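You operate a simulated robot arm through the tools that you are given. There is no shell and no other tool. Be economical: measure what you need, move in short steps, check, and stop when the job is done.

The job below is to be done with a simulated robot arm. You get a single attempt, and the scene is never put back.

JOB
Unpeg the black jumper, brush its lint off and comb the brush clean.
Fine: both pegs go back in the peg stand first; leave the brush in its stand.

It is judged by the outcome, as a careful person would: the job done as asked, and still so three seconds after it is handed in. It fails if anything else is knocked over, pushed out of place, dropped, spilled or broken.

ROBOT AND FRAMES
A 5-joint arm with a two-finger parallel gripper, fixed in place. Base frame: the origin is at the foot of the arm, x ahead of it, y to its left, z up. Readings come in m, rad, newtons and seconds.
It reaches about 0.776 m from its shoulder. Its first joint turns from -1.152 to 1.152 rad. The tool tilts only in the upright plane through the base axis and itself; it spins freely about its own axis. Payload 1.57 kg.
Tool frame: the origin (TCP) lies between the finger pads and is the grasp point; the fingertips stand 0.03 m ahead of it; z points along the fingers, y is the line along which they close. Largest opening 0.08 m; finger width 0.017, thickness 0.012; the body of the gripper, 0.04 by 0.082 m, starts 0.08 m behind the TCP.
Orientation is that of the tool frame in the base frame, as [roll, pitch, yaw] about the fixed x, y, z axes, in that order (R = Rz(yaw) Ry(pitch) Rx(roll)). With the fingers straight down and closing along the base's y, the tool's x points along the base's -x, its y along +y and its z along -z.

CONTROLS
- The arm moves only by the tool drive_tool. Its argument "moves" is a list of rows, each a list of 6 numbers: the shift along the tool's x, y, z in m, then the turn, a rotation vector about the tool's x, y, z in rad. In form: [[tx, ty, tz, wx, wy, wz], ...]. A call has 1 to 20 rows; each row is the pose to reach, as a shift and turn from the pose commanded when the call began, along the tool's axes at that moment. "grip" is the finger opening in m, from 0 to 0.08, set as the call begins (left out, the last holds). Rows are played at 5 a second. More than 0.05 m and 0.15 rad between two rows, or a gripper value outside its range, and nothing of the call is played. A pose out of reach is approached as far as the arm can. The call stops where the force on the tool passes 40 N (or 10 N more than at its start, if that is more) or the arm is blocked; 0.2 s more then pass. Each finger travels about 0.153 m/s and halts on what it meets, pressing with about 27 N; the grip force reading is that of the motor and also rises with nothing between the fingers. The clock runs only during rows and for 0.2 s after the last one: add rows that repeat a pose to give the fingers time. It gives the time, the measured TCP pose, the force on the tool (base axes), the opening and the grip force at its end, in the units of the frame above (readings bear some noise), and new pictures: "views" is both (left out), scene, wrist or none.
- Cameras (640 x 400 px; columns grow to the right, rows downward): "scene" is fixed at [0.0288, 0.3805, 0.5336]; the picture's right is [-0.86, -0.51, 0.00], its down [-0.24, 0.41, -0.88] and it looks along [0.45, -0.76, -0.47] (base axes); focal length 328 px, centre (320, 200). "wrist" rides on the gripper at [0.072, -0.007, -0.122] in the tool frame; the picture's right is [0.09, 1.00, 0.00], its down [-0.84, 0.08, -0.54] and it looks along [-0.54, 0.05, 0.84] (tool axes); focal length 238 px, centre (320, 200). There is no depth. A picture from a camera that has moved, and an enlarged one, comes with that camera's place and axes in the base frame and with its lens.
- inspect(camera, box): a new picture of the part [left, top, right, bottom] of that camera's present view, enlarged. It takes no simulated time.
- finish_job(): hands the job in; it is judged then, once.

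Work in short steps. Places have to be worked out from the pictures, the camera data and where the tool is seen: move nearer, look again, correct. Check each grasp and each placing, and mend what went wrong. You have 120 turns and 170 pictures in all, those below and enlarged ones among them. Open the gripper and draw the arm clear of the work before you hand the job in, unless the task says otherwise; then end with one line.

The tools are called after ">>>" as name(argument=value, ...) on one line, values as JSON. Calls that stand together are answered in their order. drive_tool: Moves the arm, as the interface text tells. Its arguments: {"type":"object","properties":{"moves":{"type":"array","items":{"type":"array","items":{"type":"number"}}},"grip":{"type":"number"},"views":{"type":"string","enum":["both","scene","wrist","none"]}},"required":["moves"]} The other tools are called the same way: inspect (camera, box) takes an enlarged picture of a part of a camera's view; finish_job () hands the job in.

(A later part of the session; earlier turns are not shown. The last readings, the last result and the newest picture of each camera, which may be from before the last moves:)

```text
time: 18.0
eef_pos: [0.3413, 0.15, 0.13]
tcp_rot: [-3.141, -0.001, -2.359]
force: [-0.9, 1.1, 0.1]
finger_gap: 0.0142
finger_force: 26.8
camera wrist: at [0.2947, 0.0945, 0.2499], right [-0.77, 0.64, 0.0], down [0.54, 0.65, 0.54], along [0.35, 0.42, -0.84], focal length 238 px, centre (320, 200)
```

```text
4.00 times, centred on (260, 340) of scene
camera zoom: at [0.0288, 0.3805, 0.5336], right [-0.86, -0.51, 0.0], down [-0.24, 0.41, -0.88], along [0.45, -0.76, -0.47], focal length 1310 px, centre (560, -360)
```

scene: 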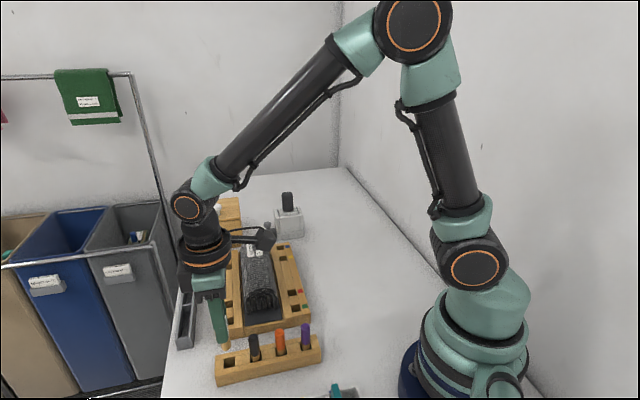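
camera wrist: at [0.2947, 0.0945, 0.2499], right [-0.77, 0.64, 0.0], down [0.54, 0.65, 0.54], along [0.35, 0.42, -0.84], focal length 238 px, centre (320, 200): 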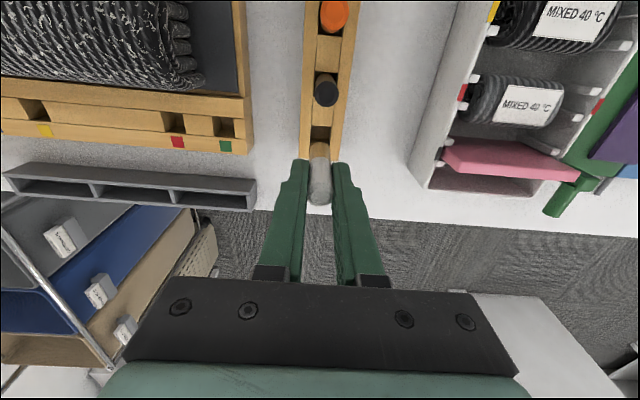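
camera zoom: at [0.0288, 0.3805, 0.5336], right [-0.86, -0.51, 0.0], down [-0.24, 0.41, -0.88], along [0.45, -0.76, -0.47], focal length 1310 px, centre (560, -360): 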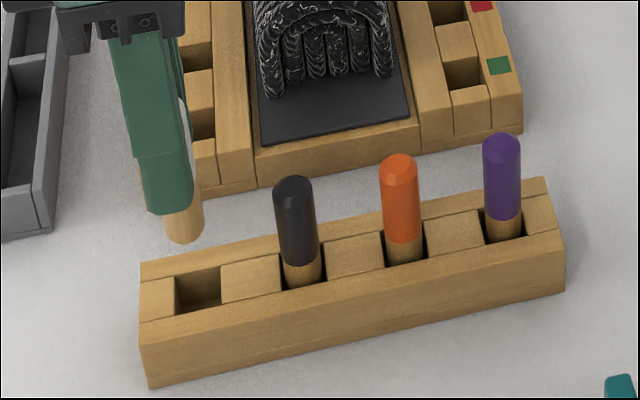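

Aligned. Lowering into the hole.

>>> drive_tool(moves=[[0, 0, 0.015, 0, 0, 0], [0, 0, 0.03, 0, 0, 0], [0, 0, 0.04, 0, 0, 0], [0, 0, 0.05, 0, 0, 0], [0, 0, 0.059, 0, 0, 0], [0, 0, 0.0625, 0, 0, 0]], views="scene")

```text
time: 19.4
eef_pos: [0.3416, 0.1491, 0.0674]
tcp_rot: [-3.14, 0.003, -2.355]
force: [-5.0, -0.2, 22.8]
finger_gap: 0.0142
finger_force: 27.1
```

scene: 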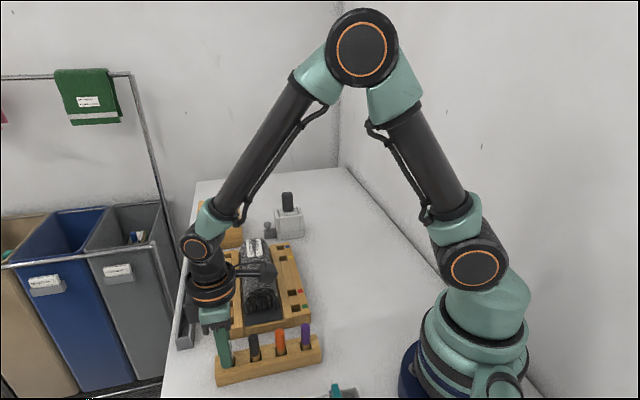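

Seated (22 N contact at the bottom). Opening and lifting.

>>> drive_tool(moves=[[0, 0, -0.001, 0, 0, 0], [0, 0, -0.001, 0, 0, 0], [0, 0, -0.03, 0, 0, 0], [0, 0, -0.07, 0, 0, 0], [0, 0, -0.11, 0, 0, 0], [0, -0.04, -0.14, 0, 0, 0]], grip=0.05)

>>> inspect(camera="scene", box=[200, 230, 360, 390])

```text
time: 20.8
eef_pos: [0.3716, 0.1206, 0.2076]
tcp_rot: [3.141, -0.002, -2.355]
force: [-0.4, 0.7, 0.2]
finger_gap: 0.0503
finger_force: 0.0
camera wrist: at [0.3246, 0.0657, 0.329], right [-0.77, 0.64, 0.0], down [0.54, 0.65, 0.54], along [0.35, 0.42, -0.84], focal length 238 px, centre (320, 200)
```

scene: 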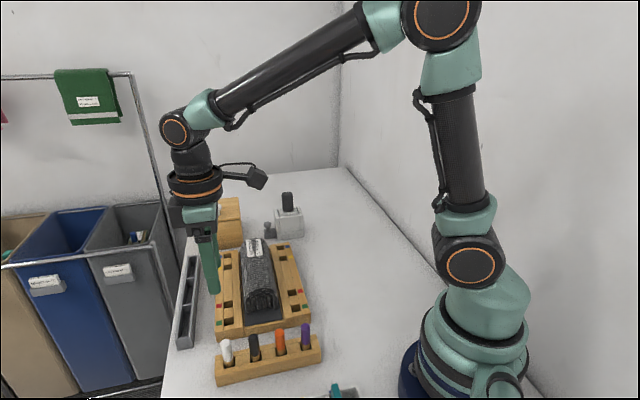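
wrist: 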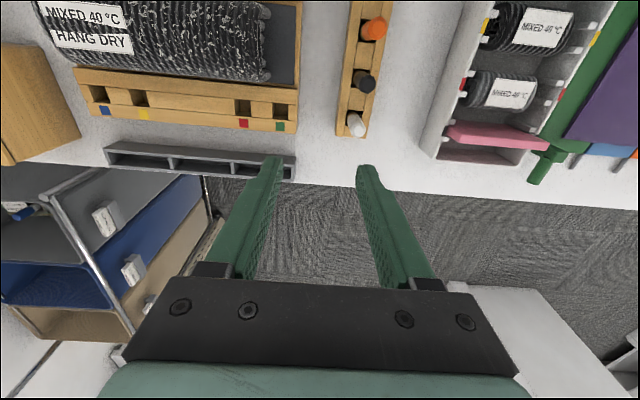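

```text
2.50 times, centred on (280, 310) of scene
camera zoom: at [0.0287, 0.3805, 0.5336], right [-0.86, -0.51, 0.0], down [-0.24, 0.41, -0.88], along [0.45, -0.76, -0.47], focal length 819 px, centre (420, -75)
```

zoom: 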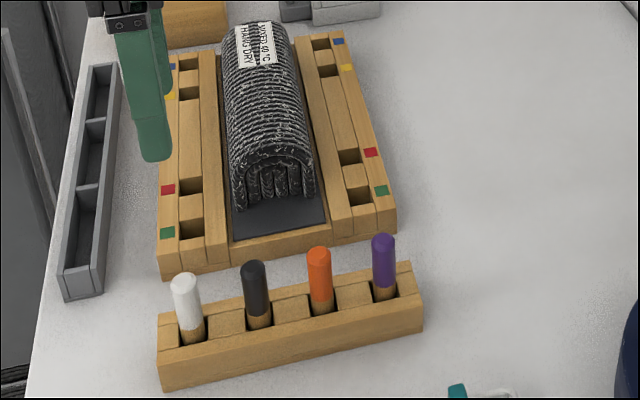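

Both pegs are in the peg stand. Next the brush: handle top estimated at (.506,-.253,.13); moving above to look.

>>> drive_tool(moves=[[0.0188, -0.0399, -0.01, 0, 0, 0], [0.0376, -0.0798, -0.02, 0, 0, 0], [0.0564, -0.1197, -0.02, 0, 0, 0], [0.0752, -0.1596, -0.02, 0, 0, 0], [0.094, -0.1996, -0.02, 0, 0, 0], [0.1127, -0.2395, -0.02, 0, 0, 0], [0.1315, -0.2794, -0.02, 0, 0, 0], [0.1503, -0.3193, -0.02, 0, 0, 0], [0.1691, -0.3592, -0.02, 0, 0, 0]], grip=0.08)

>>> inspect(camera="wrist", box=[220, 40, 460, 280])

```text
time: 22.8
eef_pos: [0.5038, -0.2524, 0.2264]
tcp_rot: [3.139, -0.001, -2.356]
force: [-0.1, -0.7, 0.7]
finger_gap: 0.0799
finger_force: 0.0
camera wrist: at [0.458, -0.3077, 0.3478], right [-0.77, 0.64, 0.0], down [0.54, 0.65, 0.54], along [0.34, 0.42, -0.84], focal length 238 px, centre (320, 200)
```

scene: 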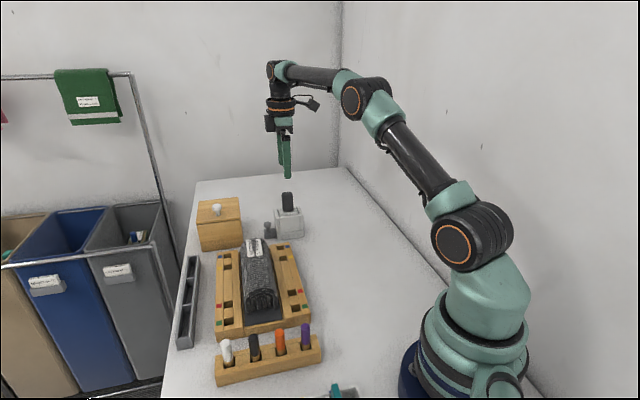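
wrist: 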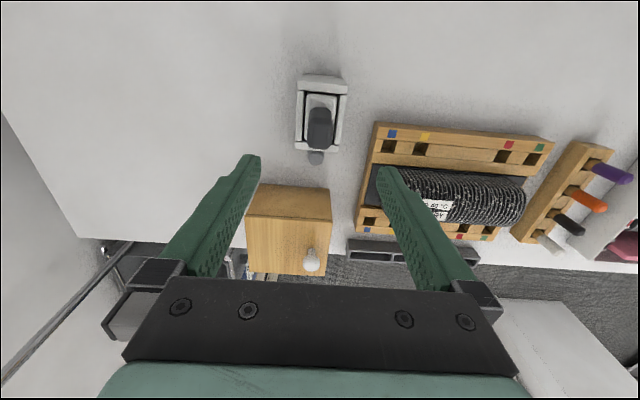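

```text
1.67 times, centred on (340, 160) of wrist
camera zoom: at [0.458, -0.3077, 0.3478], right [-0.77, 0.64, 0.0], down [0.54, 0.65, 0.54], along [0.34, 0.42, -0.84], focal length 397 px, centre (287, 267)
```

zoom: 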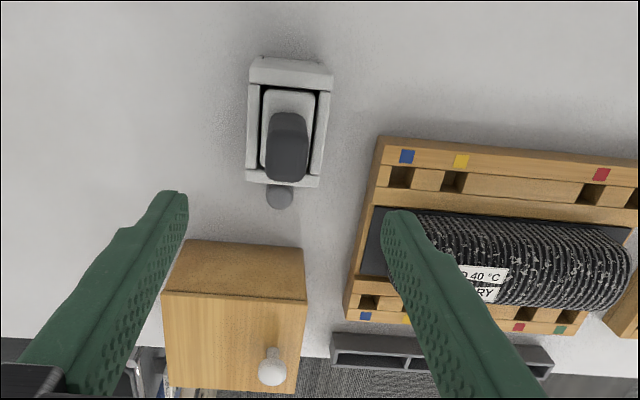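

>>> inspect(camera="wrist", box=[280, 65, 360, 175])

>>> inspect(camera="scene", box=[255, 180, 315, 245])

```text
3.64 times, centred on (320, 120) of wrist
camera zoom: at [0.458, -0.3077, 0.3478], right [-0.77, 0.64, 0.0], down [0.54, 0.65, 0.54], along [0.34, 0.42, -0.84], focal length 867 px, centre (320, 491)
```

zoom: 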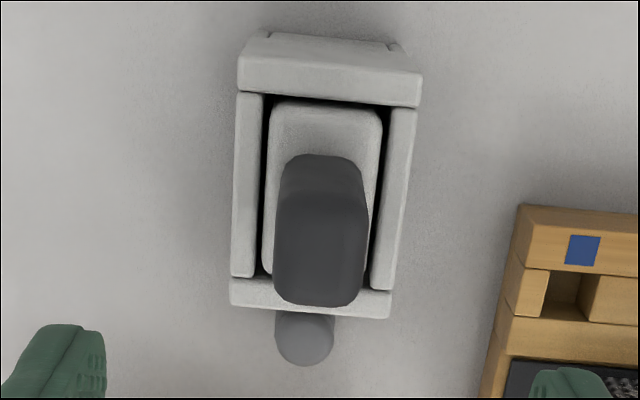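

```text
6.15 times, centred on (285, 212) of scene
camera zoom: at [0.0288, 0.3805, 0.5336], right [-0.86, -0.51, 0.0], down [-0.24, 0.41, -0.88], along [0.45, -0.76, -0.47], focal length 2016 px, centre (535, 123)
```

zoom: 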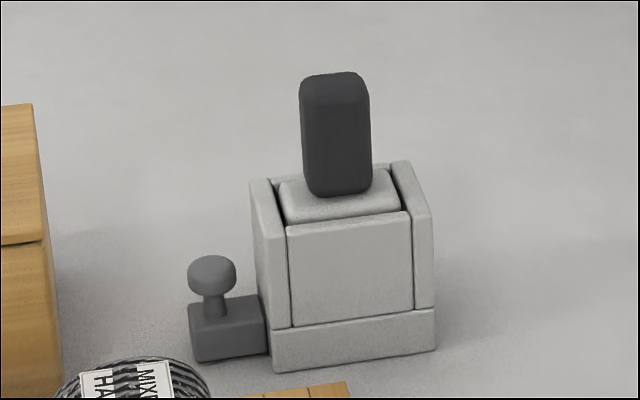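

Handle axis at about (.503,-.2535), 21 mm thick along the closing line, top z≈.128, head top ≈.075. The tool is already above it; descending.

>>> drive_tool(moves=[[0.0, 0.001, 0.04, 0, 0, 0], [0, 0.001, 0.08, 0, 0, 0], [0, 0.001, 0.095, 0, 0, 0], [0, 0.001, 0.109, 0, 0, 0]])

>>> inspect(camera="wrist", box=[220, 60, 420, 260])

>>> inspect(camera="scene", box=[255, 180, 315, 245])

```text
time: 23.8
eef_pos: [0.5038, -0.2506, 0.1176]
tcp_rot: [3.141, 0.0, -2.356]
force: [0.6, 0.2, 0.4]
finger_gap: 0.0802
finger_force: 0.1
camera wrist: at [0.4576, -0.3065, 0.2391], right [-0.77, 0.64, 0.0], down [0.54, 0.65, 0.54], along [0.35, 0.42, -0.84], focal length 238 px, centre (320, 200)
```

scene: 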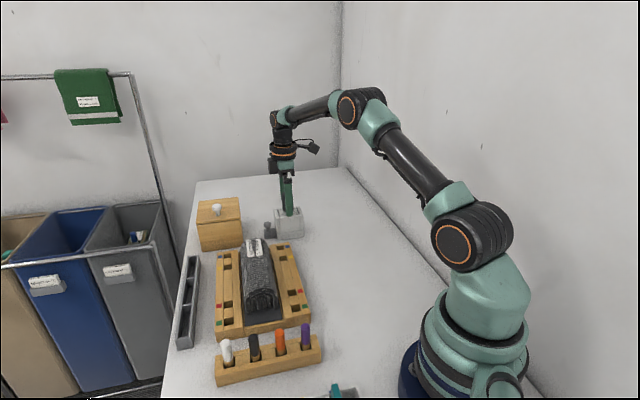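
wrist: 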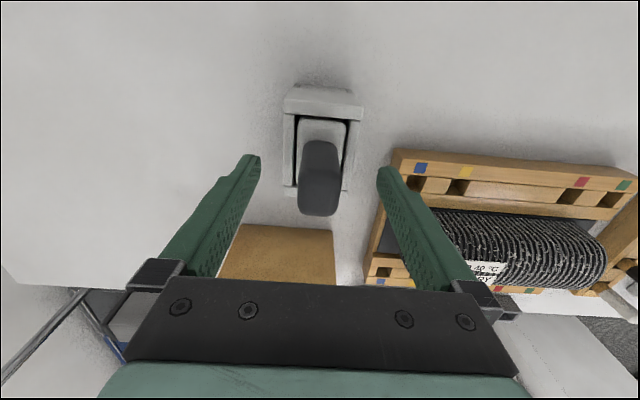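

```text
2.00 times, centred on (320, 160) of wrist
camera zoom: at [0.4576, -0.3065, 0.2391], right [-0.77, 0.64, 0.0], down [0.54, 0.65, 0.54], along [0.35, 0.42, -0.84], focal length 477 px, centre (320, 280)
```

zoom: 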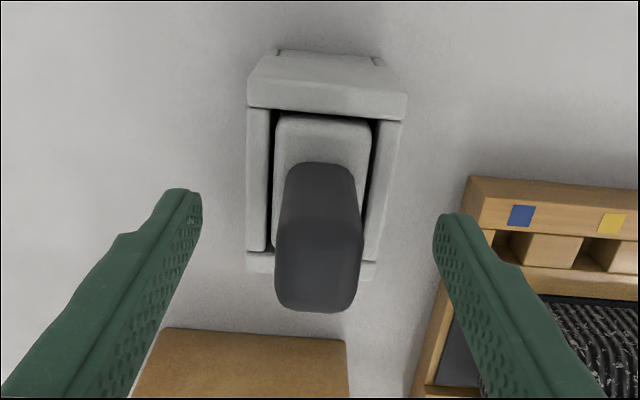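

```text
6.15 times, centred on (285, 212) of scene
camera zoom: at [0.0288, 0.3805, 0.5336], right [-0.86, -0.51, 0.0], down [-0.24, 0.41, -0.88], along [0.45, -0.76, -0.47], focal length 2016 px, centre (535, 123)
```

zoom: 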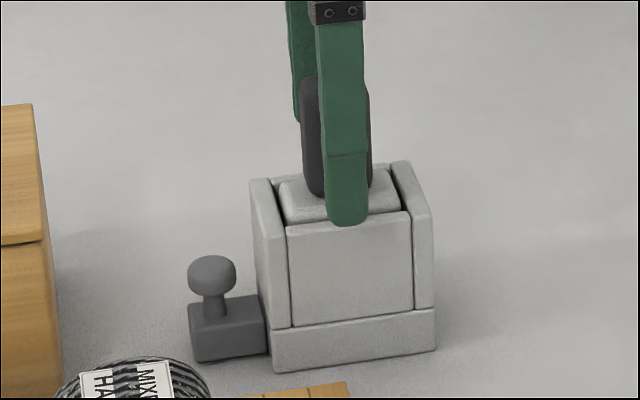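

Handle is centred between the fingers; closing with a 2 mm shift along its width.

>>> drive_tool(moves=[[-0.002, 0, 0, 0, 0, 0], [-0.002, 0, 0, 0, 0, 0], [-0.002, 0, 0, 0, 0, 0]], grip=0, views="none")

>>> drive_tool(moves=[[0, 0, -0.02, 0, 0, 0], [0, 0, -0.05, 0, 0, 0], [0, 0, -0.09, 0, 0, 0], [0, 0, -0.12, 0, 0, 0]])

>>> inspect(camera="wrist", box=[240, 50, 400, 250])

>>> inspect(camera="scene", box=[240, 120, 330, 245])

```text
time: 24.6
eef_pos: [0.5056, -0.2491, 0.1181]
tcp_rot: [-3.141, -0.002, -2.355]
force: [0.9, -0.5, 0.7]
finger_gap: 0.0237
finger_force: 27.2
```

```text
time: 25.6
eef_pos: [0.5049, -0.2486, 0.2401]
tcp_rot: [3.141, 0.001, -2.355]
force: [-0.4, -0.6, -1.1]
finger_gap: 0.0235
finger_force: 26.5
camera wrist: at [0.4591, -0.3041, 0.3614], right [-0.77, 0.64, 0.0], down [0.54, 0.65, 0.54], along [0.35, 0.42, -0.84], focal length 238 px, centre (320, 200)
```

scene: 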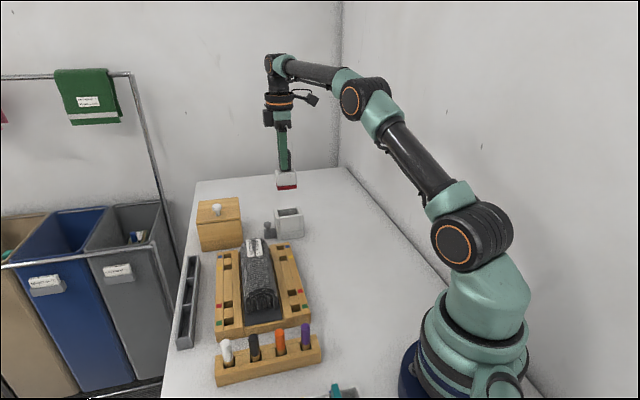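
wrist: 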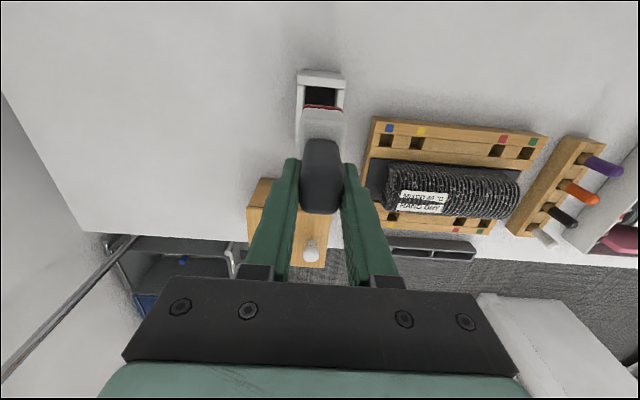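

```text
2.00 times, centred on (320, 150) of wrist
camera zoom: at [0.4591, -0.3041, 0.3614], right [-0.77, 0.64, 0.0], down [0.54, 0.65, 0.54], along [0.35, 0.42, -0.84], focal length 477 px, centre (320, 300)
```

zoom: 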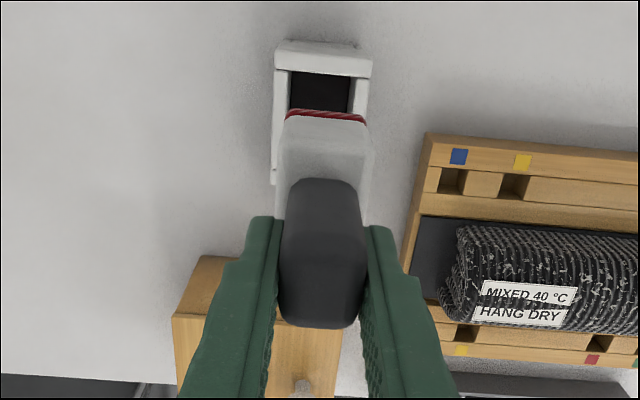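

```text
3.20 times, centred on (285, 182) of scene
camera zoom: at [0.0288, 0.3805, 0.5336], right [-0.86, -0.51, 0.0], down [-0.24, 0.41, -0.88], along [0.45, -0.76, -0.47], focal length 1048 px, centre (432, 256)
```

zoom: 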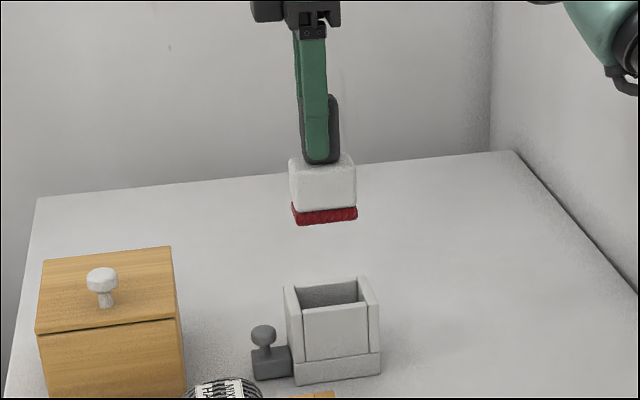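

The brush is held; its red pad bottom is ~92 mm below the TCP. Jumper spans roughly s = .013–.20 m along the board axis, about 64 mm wide. Moving above its far (label) end.

>>> drive_tool(moves=[[-0.025, 0.0324, 0, 0, 0, 0], [-0.051, 0.0648, 0, 0, 0, 0], [-0.077, 0.097, 0.01, 0, 0, 0], [-0.1026, 0.1294, 0.04, 0, 0, 0]])

>>> inspect(camera="wrist", box=[180, 30, 480, 230])

>>> inspect(camera="scene", box=[200, 160, 340, 340])

```text
refused: row 4 steps farther than a row can; nothing moved
```

```text
2.00 times, centred on (330, 130) of wrist
camera zoom: at [0.4591, -0.3041, 0.3614], right [-0.77, 0.64, 0.0], down [0.54, 0.65, 0.54], along [0.35, 0.42, -0.84], focal length 477 px, centre (300, 340)
```

zoom: 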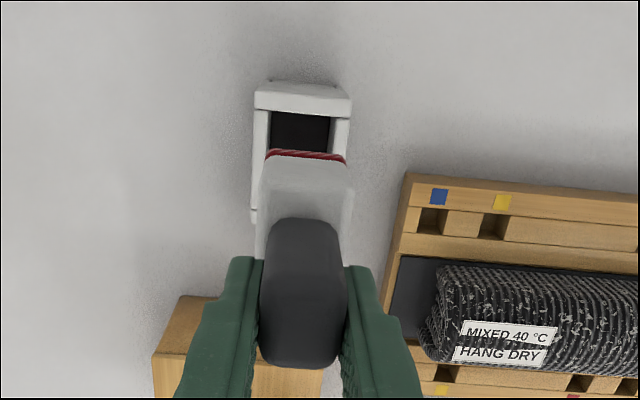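

```text
2.22 times, centred on (270, 250) of scene
camera zoom: at [0.0288, 0.3805, 0.5336], right [-0.86, -0.51, 0.0], down [-0.24, 0.41, -0.88], along [0.45, -0.76, -0.47], focal length 728 px, centre (431, 89)
```

zoom: 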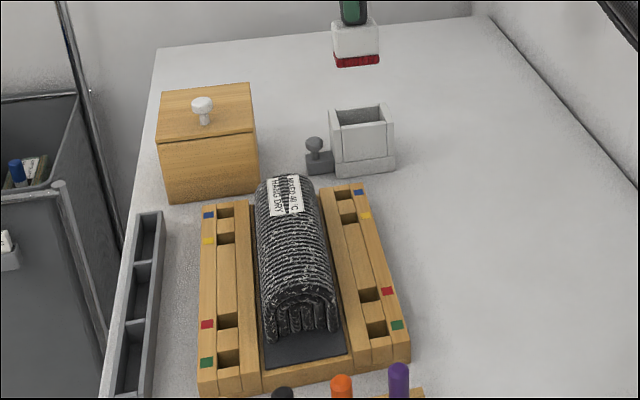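

A step was slightly too long; same path with smaller steps.

>>> drive_tool(moves=[[-0.025, 0.0324, 0, 0, 0, 0], [-0.051, 0.0648, 0, 0, 0, 0], [-0.077, 0.097, 0.005, 0, 0, 0], [-0.1026, 0.1294, 0.015, 0, 0, 0], [-0.1026, 0.1294, 0.04, 0, 0, 0]])

>>> inspect(camera="wrist", box=[180, 30, 480, 230])

>>> inspect(camera="scene", box=[200, 180, 320, 330])

>>> inspect(camera="wrist", box=[60, 0, 220, 120])

```text
time: 26.8
eef_pos: [0.4841, -0.0858, 0.1973]
tcp_rot: [3.141, 0.0, -2.356]
force: [0.7, -0.1, -0.7]
finger_gap: 0.0237
finger_force: 27.0
camera wrist: at [0.4389, -0.14, 0.319], right [-0.77, 0.64, 0.0], down [0.54, 0.65, 0.54], along [0.35, 0.42, -0.84], focal length 238 px, centre (320, 200)
```

scene: 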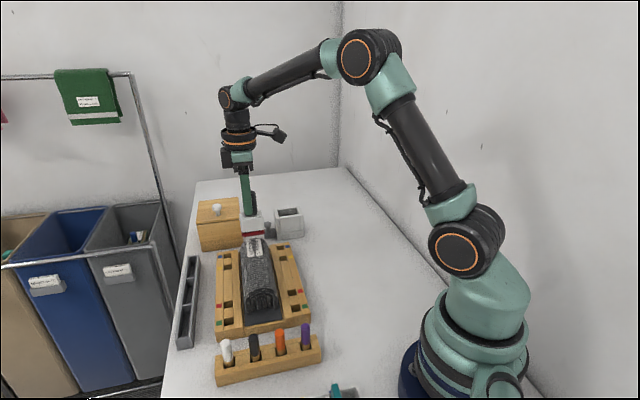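
wrist: 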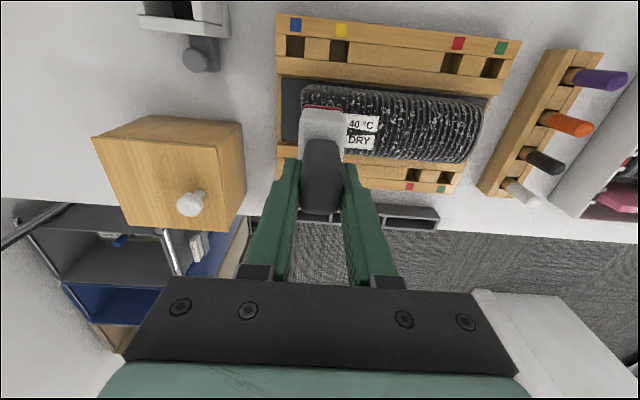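

```text
2.00 times, centred on (330, 130) of wrist
camera zoom: at [0.4389, -0.14, 0.319], right [-0.77, 0.64, 0.0], down [0.54, 0.65, 0.54], along [0.35, 0.42, -0.84], focal length 477 px, centre (300, 340)
```

zoom: 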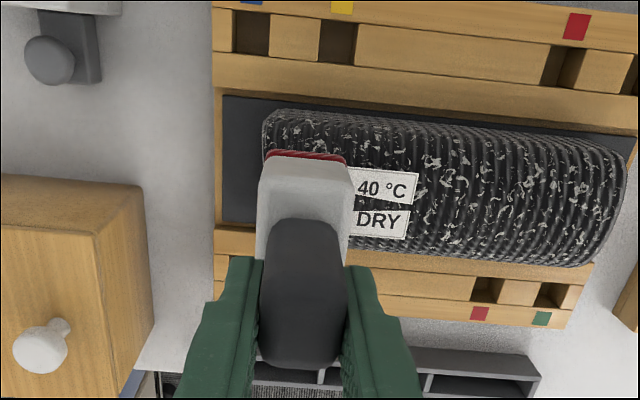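

```text
2.67 times, centred on (260, 255) of scene
camera zoom: at [0.0288, 0.3805, 0.5336], right [-0.86, -0.51, 0.0], down [-0.24, 0.41, -0.88], along [0.45, -0.76, -0.47], focal length 874 px, centre (480, 53)
```

zoom: 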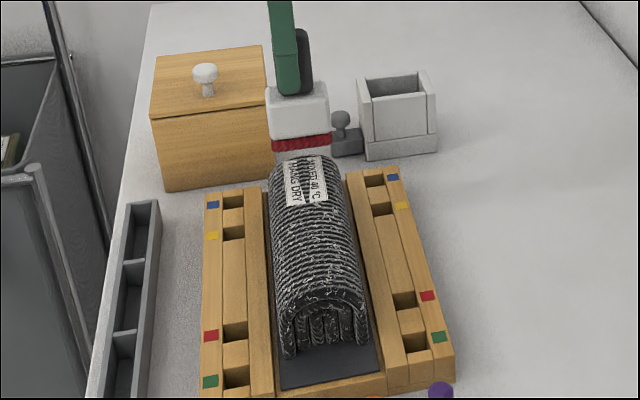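

```text
3.33 times, centred on (140, 60) of wrist
camera zoom: at [0.4389, -0.14, 0.319], right [-0.77, 0.64, 0.0], down [0.54, 0.65, 0.54], along [0.35, 0.42, -0.84], focal length 794 px, centre (920, 667)
```

zoom: 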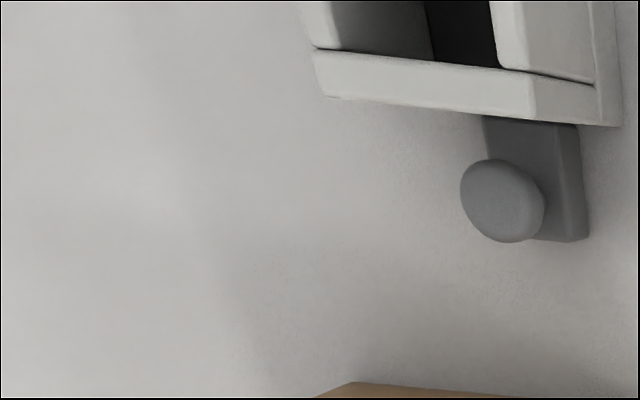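

The pad is over the label end, laterally centred. Lowering gradually to find contact.

>>> drive_tool(moves=[[0, 0, 0.006, 0, 0, 0], [0, 0, 0.012, 0, 0, 0], [0, 0, 0.018, 0, 0, 0]], views="none")

>>> inspect(camera="scene", box=[210, 190, 310, 290])

```text
time: 27.6
eef_pos: [0.4857, -0.0862, 0.1803]
tcp_rot: [3.141, 0.001, -2.356]
force: [0.3, -0.3, -1.4]
finger_gap: 0.0238
finger_force: 27.7
```

```text
4.00 times, centred on (260, 240) of scene
camera zoom: at [0.0288, 0.3805, 0.5336], right [-0.86, -0.51, 0.0], down [-0.24, 0.41, -0.88], along [0.45, -0.76, -0.47], focal length 1310 px, centre (560, 40)
```

zoom: 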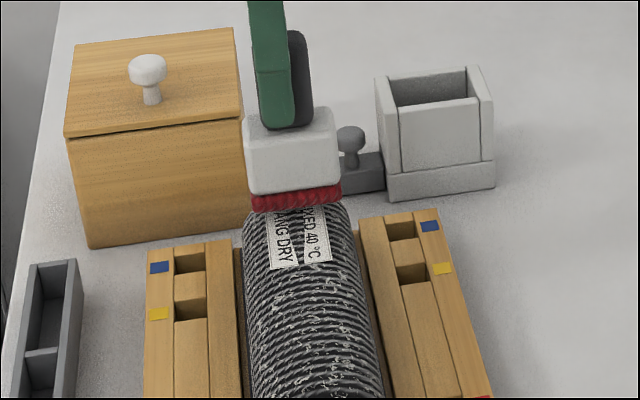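

No contact yet (pad looks just above). Continue in 3 mm steps.

>>> drive_tool(moves=[[0, 0, 0.003, 0, 0, 0], [0, 0, 0.006, 0, 0, 0]], views="none")

>>> drive_tool(moves=[[0, 0, 0.003, 0, 0, 0]], views="none")

>>> drive_tool(moves=[[0, 0, 0.002, 0, 0, 0]], views="none")

```text
time: 28.2
eef_pos: [0.4861, -0.0856, 0.1747]
tcp_rot: [-3.141, 0.0, -2.355]
force: [-0.4, -0.1, -1.6]
finger_gap: 0.0238
finger_force: 27.3
```

```text
time: 28.6
eef_pos: [0.4856, -0.0849, 0.1716]
tcp_rot: [-3.141, 0.0, -2.357]
force: [0.6, 0.1, -0.5]
finger_gap: 0.0238
finger_force: 26.7
```

```text
time: 29.0
eef_pos: [0.4859, -0.0862, 0.1704]
tcp_rot: [3.14, 0.001, -2.355]
force: [-7.9, -0.6, 15.6]
finger_gap: 0.0237
finger_force: 26.9
```

Contact at TCP z≈.170 (15 N). Easing slightly and making a first short stroke along the jumper to see the effect.

>>> drive_tool(moves=[[0, 0, -0.0007, 0, 0, 0], [0, 0.01, -0.0007, 0, 0, 0], [0, 0.02, -0.0007, 0, 0, 0], [0, 0.03, -0.0007, 0, 0, 0]], views="none")

>>> inspect(camera="scene", box=[210, 190, 310, 290])

>>> inspect(camera="wrist", box=[180, 30, 480, 230])

```text
time: 30.0
eef_pos: [0.4671, -0.0647, 0.171]
tcp_rot: [-3.138, 0.003, -2.357]
force: [5.3, -4.7, 10.2]
finger_gap: 0.0235
finger_force: 27.0
```

```text
4.00 times, centred on (260, 240) of scene
camera zoom: at [0.0287, 0.3805, 0.5336], right [-0.86, -0.51, 0.0], down [-0.24, 0.41, -0.88], along [0.45, -0.76, -0.47], focal length 1310 px, centre (560, 40)
```

zoom: 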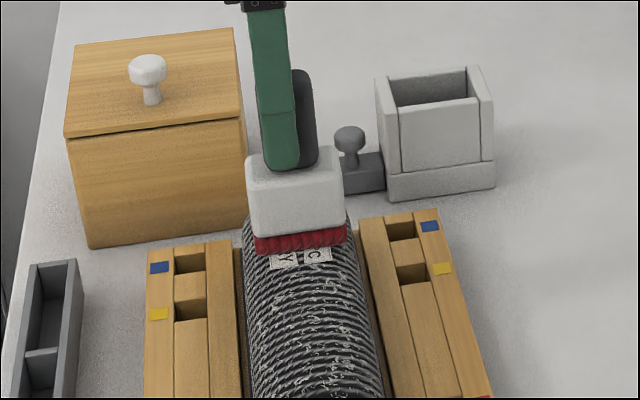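

```text
2.00 times, centred on (330, 130) of wrist
camera zoom: at [0.419, -0.1202, 0.292], right [-0.77, 0.64, 0.0], down [0.54, 0.65, 0.54], along [0.35, 0.42, -0.84], focal length 477 px, centre (300, 340)
```

zoom: 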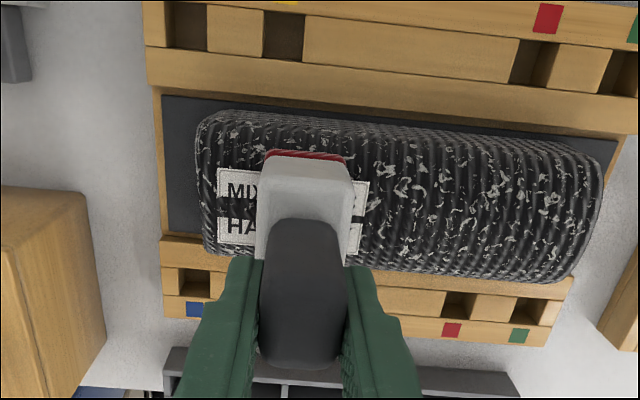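

Jumper stays put; friction is modest. Continuing the stroke to the near end.

>>> drive_tool(moves=[[0, 0.015, 0, 0, 0, 0], [0, 0.03, 0, 0, 0, 0], [0, 0.045, 0, 0, 0, 0], [0, 0.06, 0, 0, 0, 0], [0, 0.075, 0, 0, 0, 0], [0, 0.09, 0, 0, 0, 0], [0, 0.105, 0, 0, 0, 0], [0, 0.12, 0, 0, 0, 0]], views="none")

>>> inspect(camera="scene", box=[210, 220, 330, 340])

>>> inspect(camera="wrist", box=[80, 30, 420, 230])

```text
time: 31.8
eef_pos: [0.3825, 0.0208, 0.1713]
tcp_rot: [-3.137, 0.004, -2.356]
force: [6.0, -8.3, 19.9]
finger_gap: 0.0238
finger_force: 27.2
```

```text
3.33 times, centred on (270, 280) of scene
camera zoom: at [0.0287, 0.3805, 0.5336], right [-0.86, -0.51, 0.0], down [-0.24, 0.41, -0.88], along [0.45, -0.76, -0.47], focal length 1092 px, centre (487, -67)
```

zoom: 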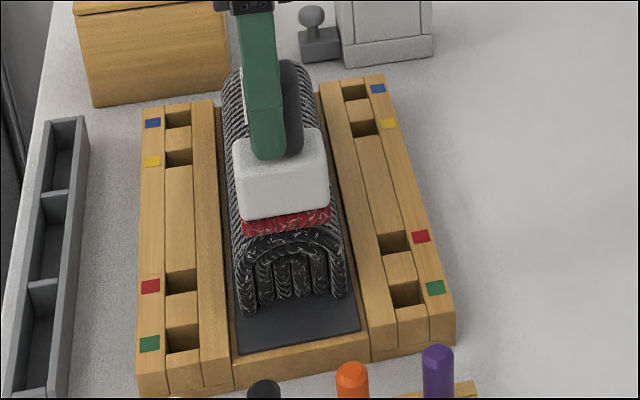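

```text
1.88 times, centred on (250, 130) of wrist
camera zoom: at [0.3346, -0.035, 0.2919], right [-0.77, 0.64, 0.0], down [0.53, 0.65, 0.54], along [0.35, 0.42, -0.84], focal length 449 px, centre (452, 332)
```

zoom: 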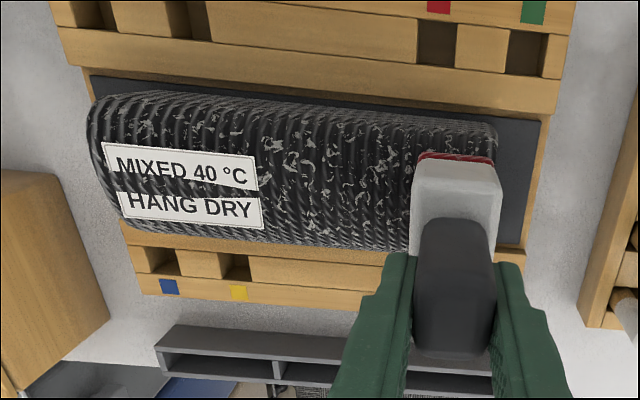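

>>> drive_tool(moves=[[0, 0.01, -0.001, 0, 0, 0], [0, 0.015, -0.02, 0, 0, 0], [0, 0.03, -0.06, 0, 0, 0], [0, 0.07, -0.08, 0, 0, 0]])

>>> inspect(camera="scene", box=[210, 210, 330, 330])

>>> inspect(camera="wrist", box=[60, 30, 380, 230])

```text
time: 32.8
eef_pos: [0.3319, 0.0706, 0.2495]
tcp_rot: [-3.14, 0.001, -2.355]
force: [0.0, 0.6, -0.9]
finger_gap: 0.0236
finger_force: 27.2
camera wrist: at [0.2852, 0.0157, 0.3703], right [-0.77, 0.64, 0.0], down [0.54, 0.65, 0.54], along [0.35, 0.42, -0.84], focal length 238 px, centre (320, 200)
```

scene: 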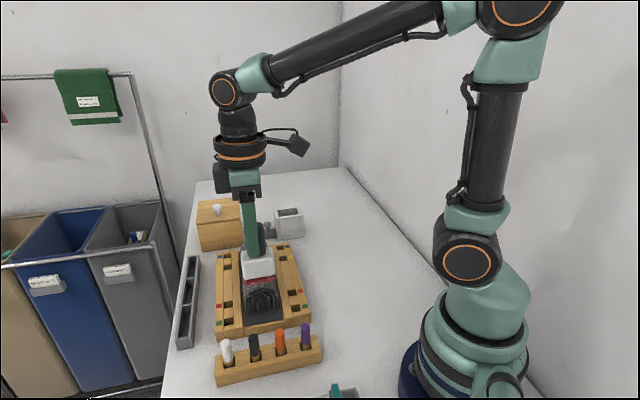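
wrist: 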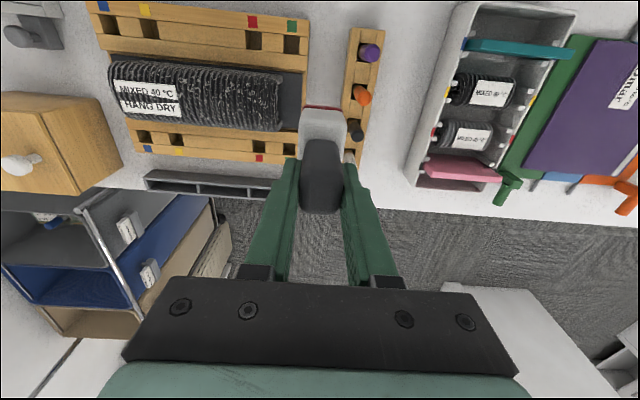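

```text
3.33 times, centred on (270, 270) of scene
camera zoom: at [0.0288, 0.3805, 0.5336], right [-0.86, -0.51, 0.0], down [-0.24, 0.41, -0.88], along [0.45, -0.76, -0.47], focal length 1092 px, centre (487, -33)
```

zoom: 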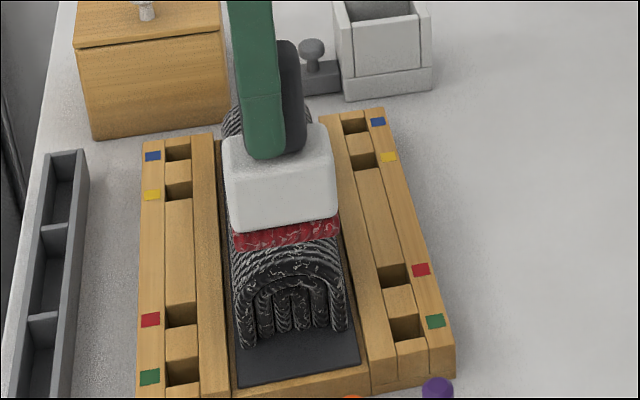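

```text
2.00 times, centred on (220, 130) of wrist
camera zoom: at [0.2852, 0.0157, 0.3703], right [-0.77, 0.64, 0.0], down [0.54, 0.65, 0.54], along [0.35, 0.42, -0.84], focal length 477 px, centre (520, 340)
```

zoom: 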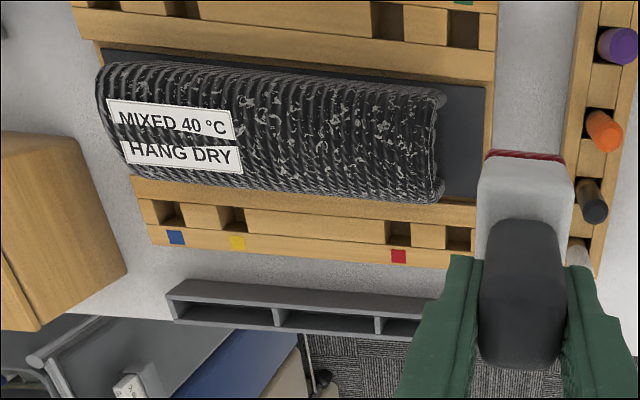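

The pad picked up lint but more remains. I'll make a return stroke, shifted 7 mm towards the near side.

>>> drive_tool(moves=[[0.007, -0.04, 0, 0, 0, 0], [0.007, -0.065, 0.03, 0, 0, 0], [0.007, -0.07, 0.06, 0, 0, 0], [0.007, -0.07, 0.0795, 0, 0, 0], [0.007, -0.09, 0.0797, 0, 0, 0], [0.007, -0.11, 0.0797, 0, 0, 0], [0.007, -0.13, 0.0797, 0, 0, 0], [0.007, -0.15, 0.0797, 0, 0, 0], [0.007, -0.17, 0.0797, 0, 0, 0], [0.007, -0.19, 0.0797, 0, 0, 0], [0.007, -0.21, 0.0797, 0, 0, 0], [0.007, -0.22, 0.0797, 0, 0, 0]], views="none")

>>> inspect(camera="scene", box=[210, 210, 330, 330])

>>> inspect(camera="wrist", box=[220, 30, 540, 230])

```text
time: 35.4
eef_pos: [0.4821, -0.0913, 0.1699]
tcp_rot: [-3.14, -0.002, -2.355]
force: [-6.1, 8.1, 18.1]
finger_gap: 0.0234
finger_force: 27.4
```

```text
3.33 times, centred on (270, 270) of scene
camera zoom: at [0.0287, 0.3805, 0.5336], right [-0.86, -0.51, 0.0], down [-0.24, 0.41, -0.88], along [0.45, -0.76, -0.47], focal length 1092 px, centre (487, -33)
```

zoom: 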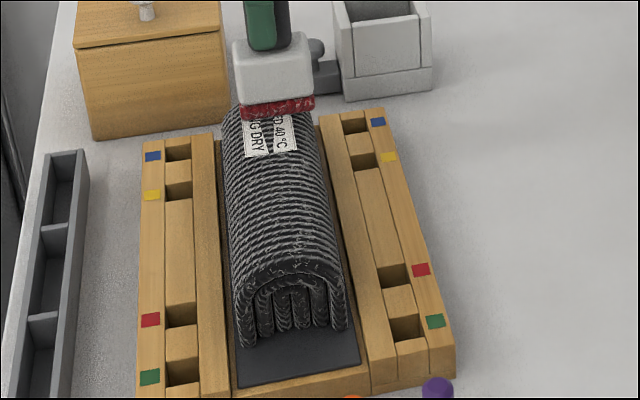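

```text
2.00 times, centred on (380, 130) of wrist
camera zoom: at [0.4352, -0.1463, 0.2917], right [-0.77, 0.64, 0.0], down [0.54, 0.65, 0.54], along [0.35, 0.42, -0.84], focal length 477 px, centre (200, 340)
```

zoom: 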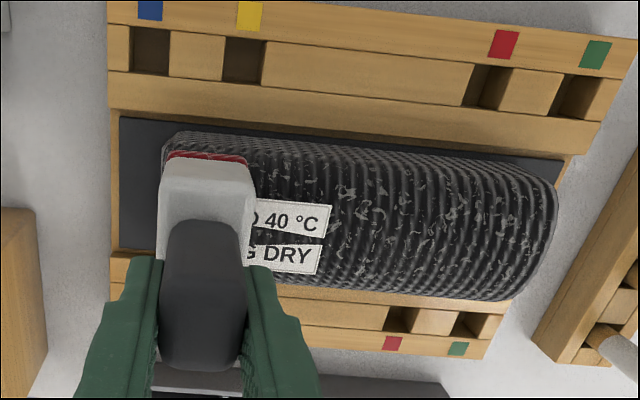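

The lint fades with every stroke. Two more full strokes (out and back).

>>> drive_tool(moves=[[-0.005, 0.0, 0.0003, 0, 0, 0], [-0.007, 0.02, 0.0003, 0, 0, 0], [-0.007, 0.04, 0.0003, 0, 0, 0], [-0.007, 0.06, 0.0003, 0, 0, 0], [-0.007, 0.08, 0.0003, 0, 0, 0], [-0.007, 0.1, 0.0003, 0, 0, 0], [-0.007, 0.12, 0.0003, 0, 0, 0], [-0.007, 0.14, 0, 0, 0, 0], [-0.007, 0.155, -0.0003, 0, 0, 0], [-0.007, 0.14, -0.0003, 0, 0, 0], [-0.007, 0.12, 0, 0, 0, 0], [-0.007, 0.1, 0.0003, 0, 0, 0], [-0.007, 0.08, 0.0003, 0, 0, 0], [-0.007, 0.06, 0.0003, 0, 0, 0], [-0.007, 0.04, 0.0003, 0, 0, 0], [-0.007, 0.02, 0.0003, 0, 0, 0], [-0.007, 0.0, 0.0003, 0, 0, 0]], views="none")

>>> inspect(camera="wrist", box=[220, 30, 540, 230])

```text
time: 39.0
eef_pos: [0.4857, -0.0848, 0.171]
tcp_rot: [-3.141, 0.0, -2.357]
force: [-6.8, 6.6, 17.5]
finger_gap: 0.0235
finger_force: 26.8
```

```text
2.00 times, centred on (380, 130) of wrist
camera zoom: at [0.4404, -0.1411, 0.2914], right [-0.77, 0.64, 0.0], down [0.54, 0.65, 0.54], along [0.35, 0.42, -0.84], focal length 477 px, centre (200, 340)
```

zoom: 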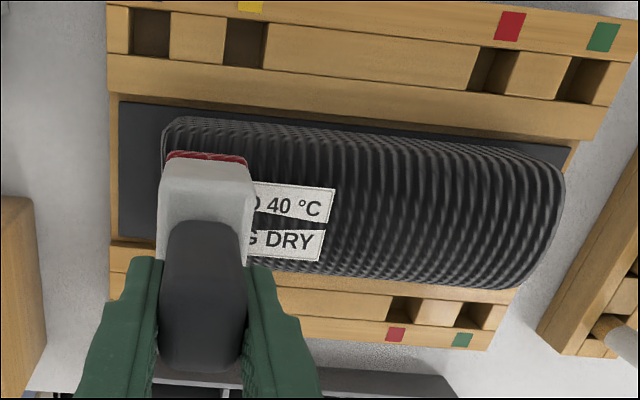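

The jumper is clean now. Lifting the brush and moving back above its stand.

>>> drive_tool(moves=[[0, 0, -0.03, 0, 0, 0], [0, 0, -0.07, 0, 0, 0], [0.025, -0.0325, -0.07, 0, 0, 0], [0.051, -0.065, -0.07, 0, 0, 0], [0.077, -0.0975, -0.07, 0, 0, 0], [0.1021, -0.1302, -0.07, 0, 0, 0]])

>>> inspect(camera="scene", box=[210, 140, 330, 340])

>>> inspect(camera="wrist", box=[240, 50, 400, 250])

```text
time: 40.4
eef_pos: [0.5071, -0.251, 0.2406]
tcp_rot: [-3.14, 0.001, -2.357]
force: [-0.6, 1.0, -1.5]
finger_gap: 0.0235
finger_force: 27.4
camera wrist: at [0.4604, -0.3061, 0.3622], right [-0.77, 0.64, 0.0], down [0.54, 0.65, 0.54], along [0.35, 0.42, -0.84], focal length 238 px, centre (320, 200)
```

scene: 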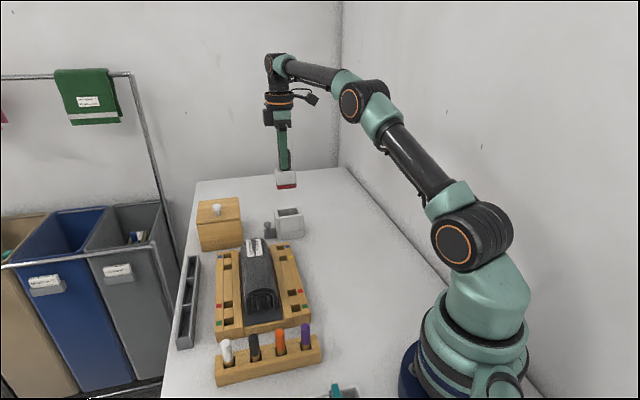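
wrist: 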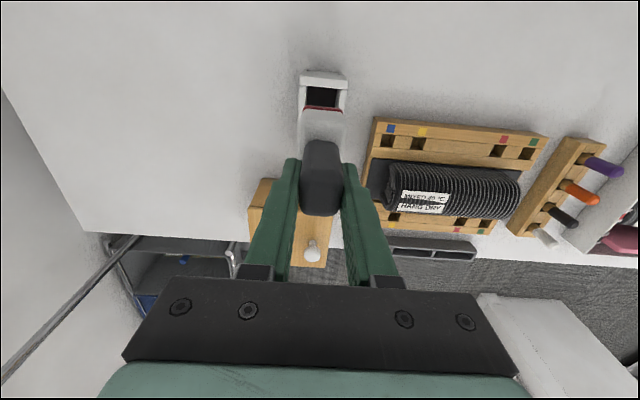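

```text
2.00 times, centred on (270, 240) of scene
camera zoom: at [0.0288, 0.3805, 0.5336], right [-0.86, -0.51, 0.0], down [-0.24, 0.41, -0.88], along [0.45, -0.76, -0.47], focal length 655 px, centre (420, 120)
```

zoom: 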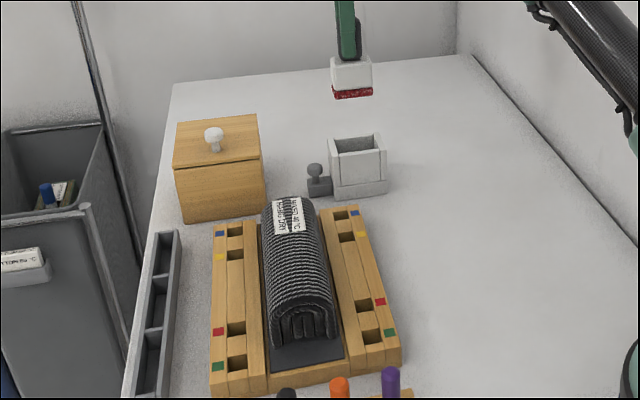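

```text
2.00 times, centred on (320, 150) of wrist
camera zoom: at [0.4604, -0.3061, 0.3622], right [-0.77, 0.64, 0.0], down [0.54, 0.65, 0.54], along [0.35, 0.42, -0.84], focal length 477 px, centre (320, 300)
```

zoom: 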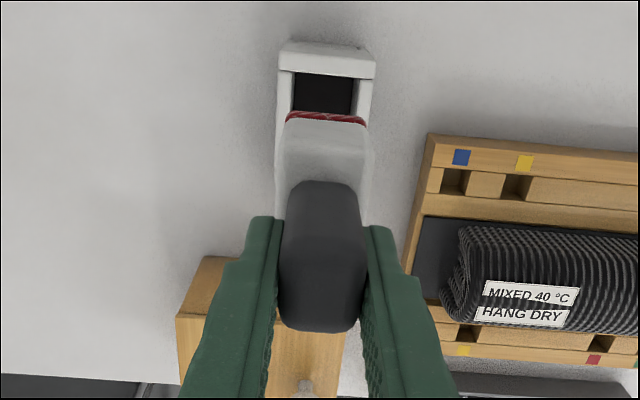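

The brush is ~2.8 mm off the stand's lift-out position along the closing line; correcting and lowering to just above the rim.

>>> drive_tool(moves=[[0, 0.0028, 0.03, 0, 0, 0], [0, 0.0028, 0.055, 0, 0, 0], [0, 0.0028, 0.065, 0, 0, 0]], views="none")

>>> inspect(camera="scene", box=[250, 165, 330, 245])

>>> inspect(camera="wrist", box=[270, 60, 370, 180])

```text
time: 41.2
eef_pos: [0.5046, -0.2488, 0.1757]
tcp_rot: [-3.141, -0.002, -2.355]
force: [-0.9, 0.8, -1.3]
finger_gap: 0.0235
finger_force: 27.3
```

```text
5.00 times, centred on (290, 205) of scene
camera zoom: at [0.0288, 0.3805, 0.5336], right [-0.86, -0.51, 0.0], down [-0.24, 0.41, -0.88], along [0.45, -0.76, -0.47], focal length 1638 px, centre (470, 175)
```

zoom: 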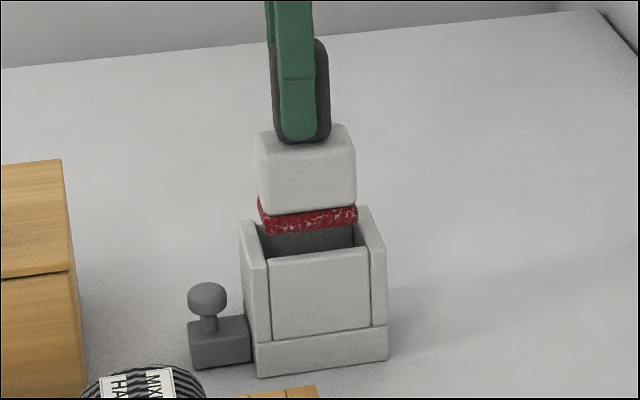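

```text
3.33 times, centred on (320, 120) of wrist
camera zoom: at [0.4581, -0.3037, 0.2963], right [-0.77, 0.64, 0.0], down [0.54, 0.65, 0.54], along [0.35, 0.42, -0.84], focal length 794 px, centre (320, 467)
```

zoom: 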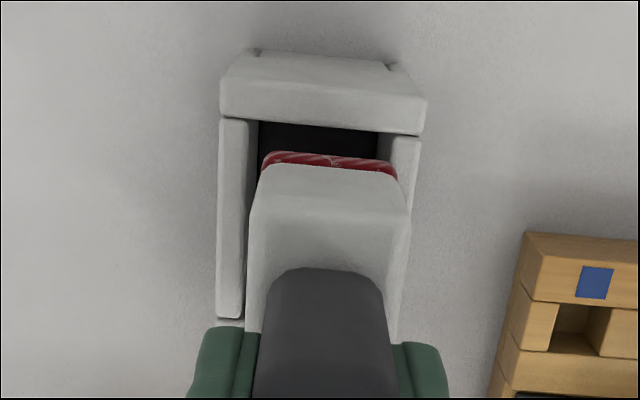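

Alignment matches the lift-out pose. Lowering into the stand.

>>> drive_tool(moves=[[0, 0, 0.01, 0, 0, 0], [0, 0, 0.02, 0, 0, 0], [0, 0, 0.03, 0, 0, 0], [0, 0, 0.04, 0, 0, 0], [0, 0, 0.05, 0, 0, 0], [0, 0, 0.055, 0, 0, 0]], views="none")

>>> inspect(camera="scene", box=[250, 165, 330, 245])

```text
time: 42.0
eef_pos: [0.5054, -0.2493, 0.1561]
tcp_rot: [-3.133, 0.003, -2.356]
force: [-0.4, 0.1, -1.5]
finger_gap: 0.0235
finger_force: 27.1
stopped in row 3: the force on the tool passed its limit (the readings are from after the stop); the commanded pose is now the measured one
```

```text
5.00 times, centred on (290, 205) of scene
camera zoom: at [0.0288, 0.3805, 0.5336], right [-0.86, -0.51, 0.0], down [-0.24, 0.41, -0.88], along [0.45, -0.76, -0.47], focal length 1638 px, centre (470, 175)
```

zoom: 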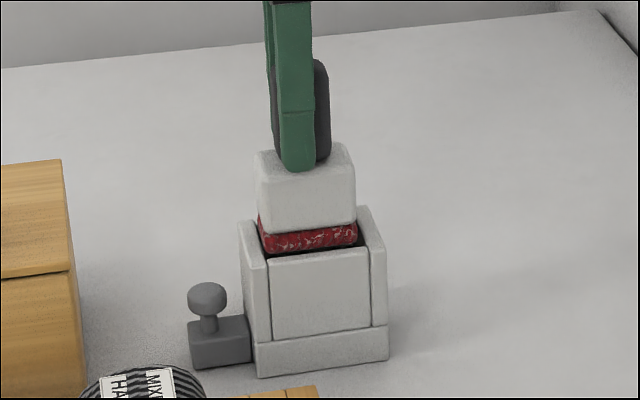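

Blocked near the rim. Looking to see which side touches.

>>> inspect(camera="wrist", box=[270, 60, 370, 180])

>>> inspect(camera="scene", box=[275, 195, 310, 230])

```text
3.33 times, centred on (320, 120) of wrist
camera zoom: at [0.4587, -0.3034, 0.2768], right [-0.77, 0.64, -0.01], down [0.53, 0.65, 0.54], along [0.35, 0.41, -0.84], focal length 794 px, centre (320, 467)
```

zoom: 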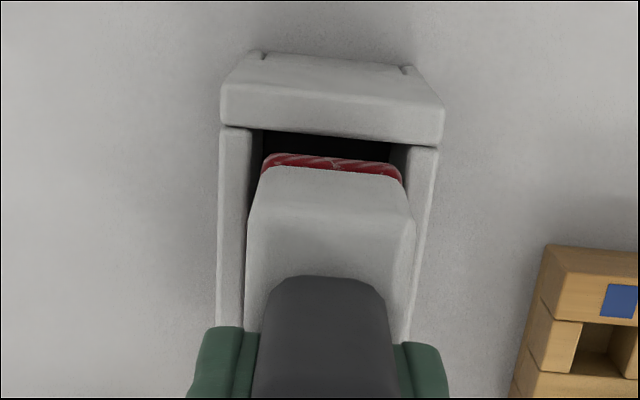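

```text
11.43 times, centred on (292, 212) of scene
camera zoom: at [0.0288, 0.3805, 0.5336], right [-0.86, -0.51, 0.0], down [-0.24, 0.41, -0.88], along [0.45, -0.76, -0.47], focal length 3744 px, centre (634, 57)
```

zoom: 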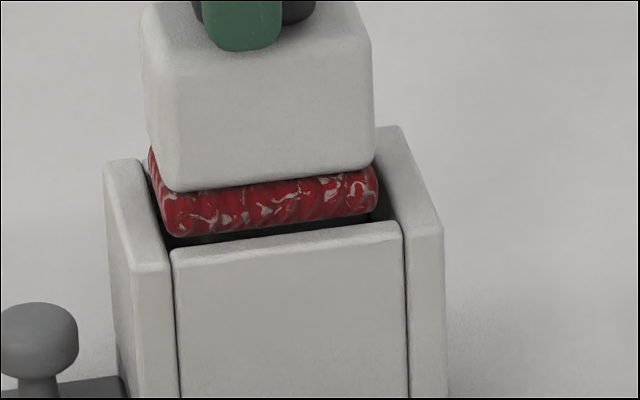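

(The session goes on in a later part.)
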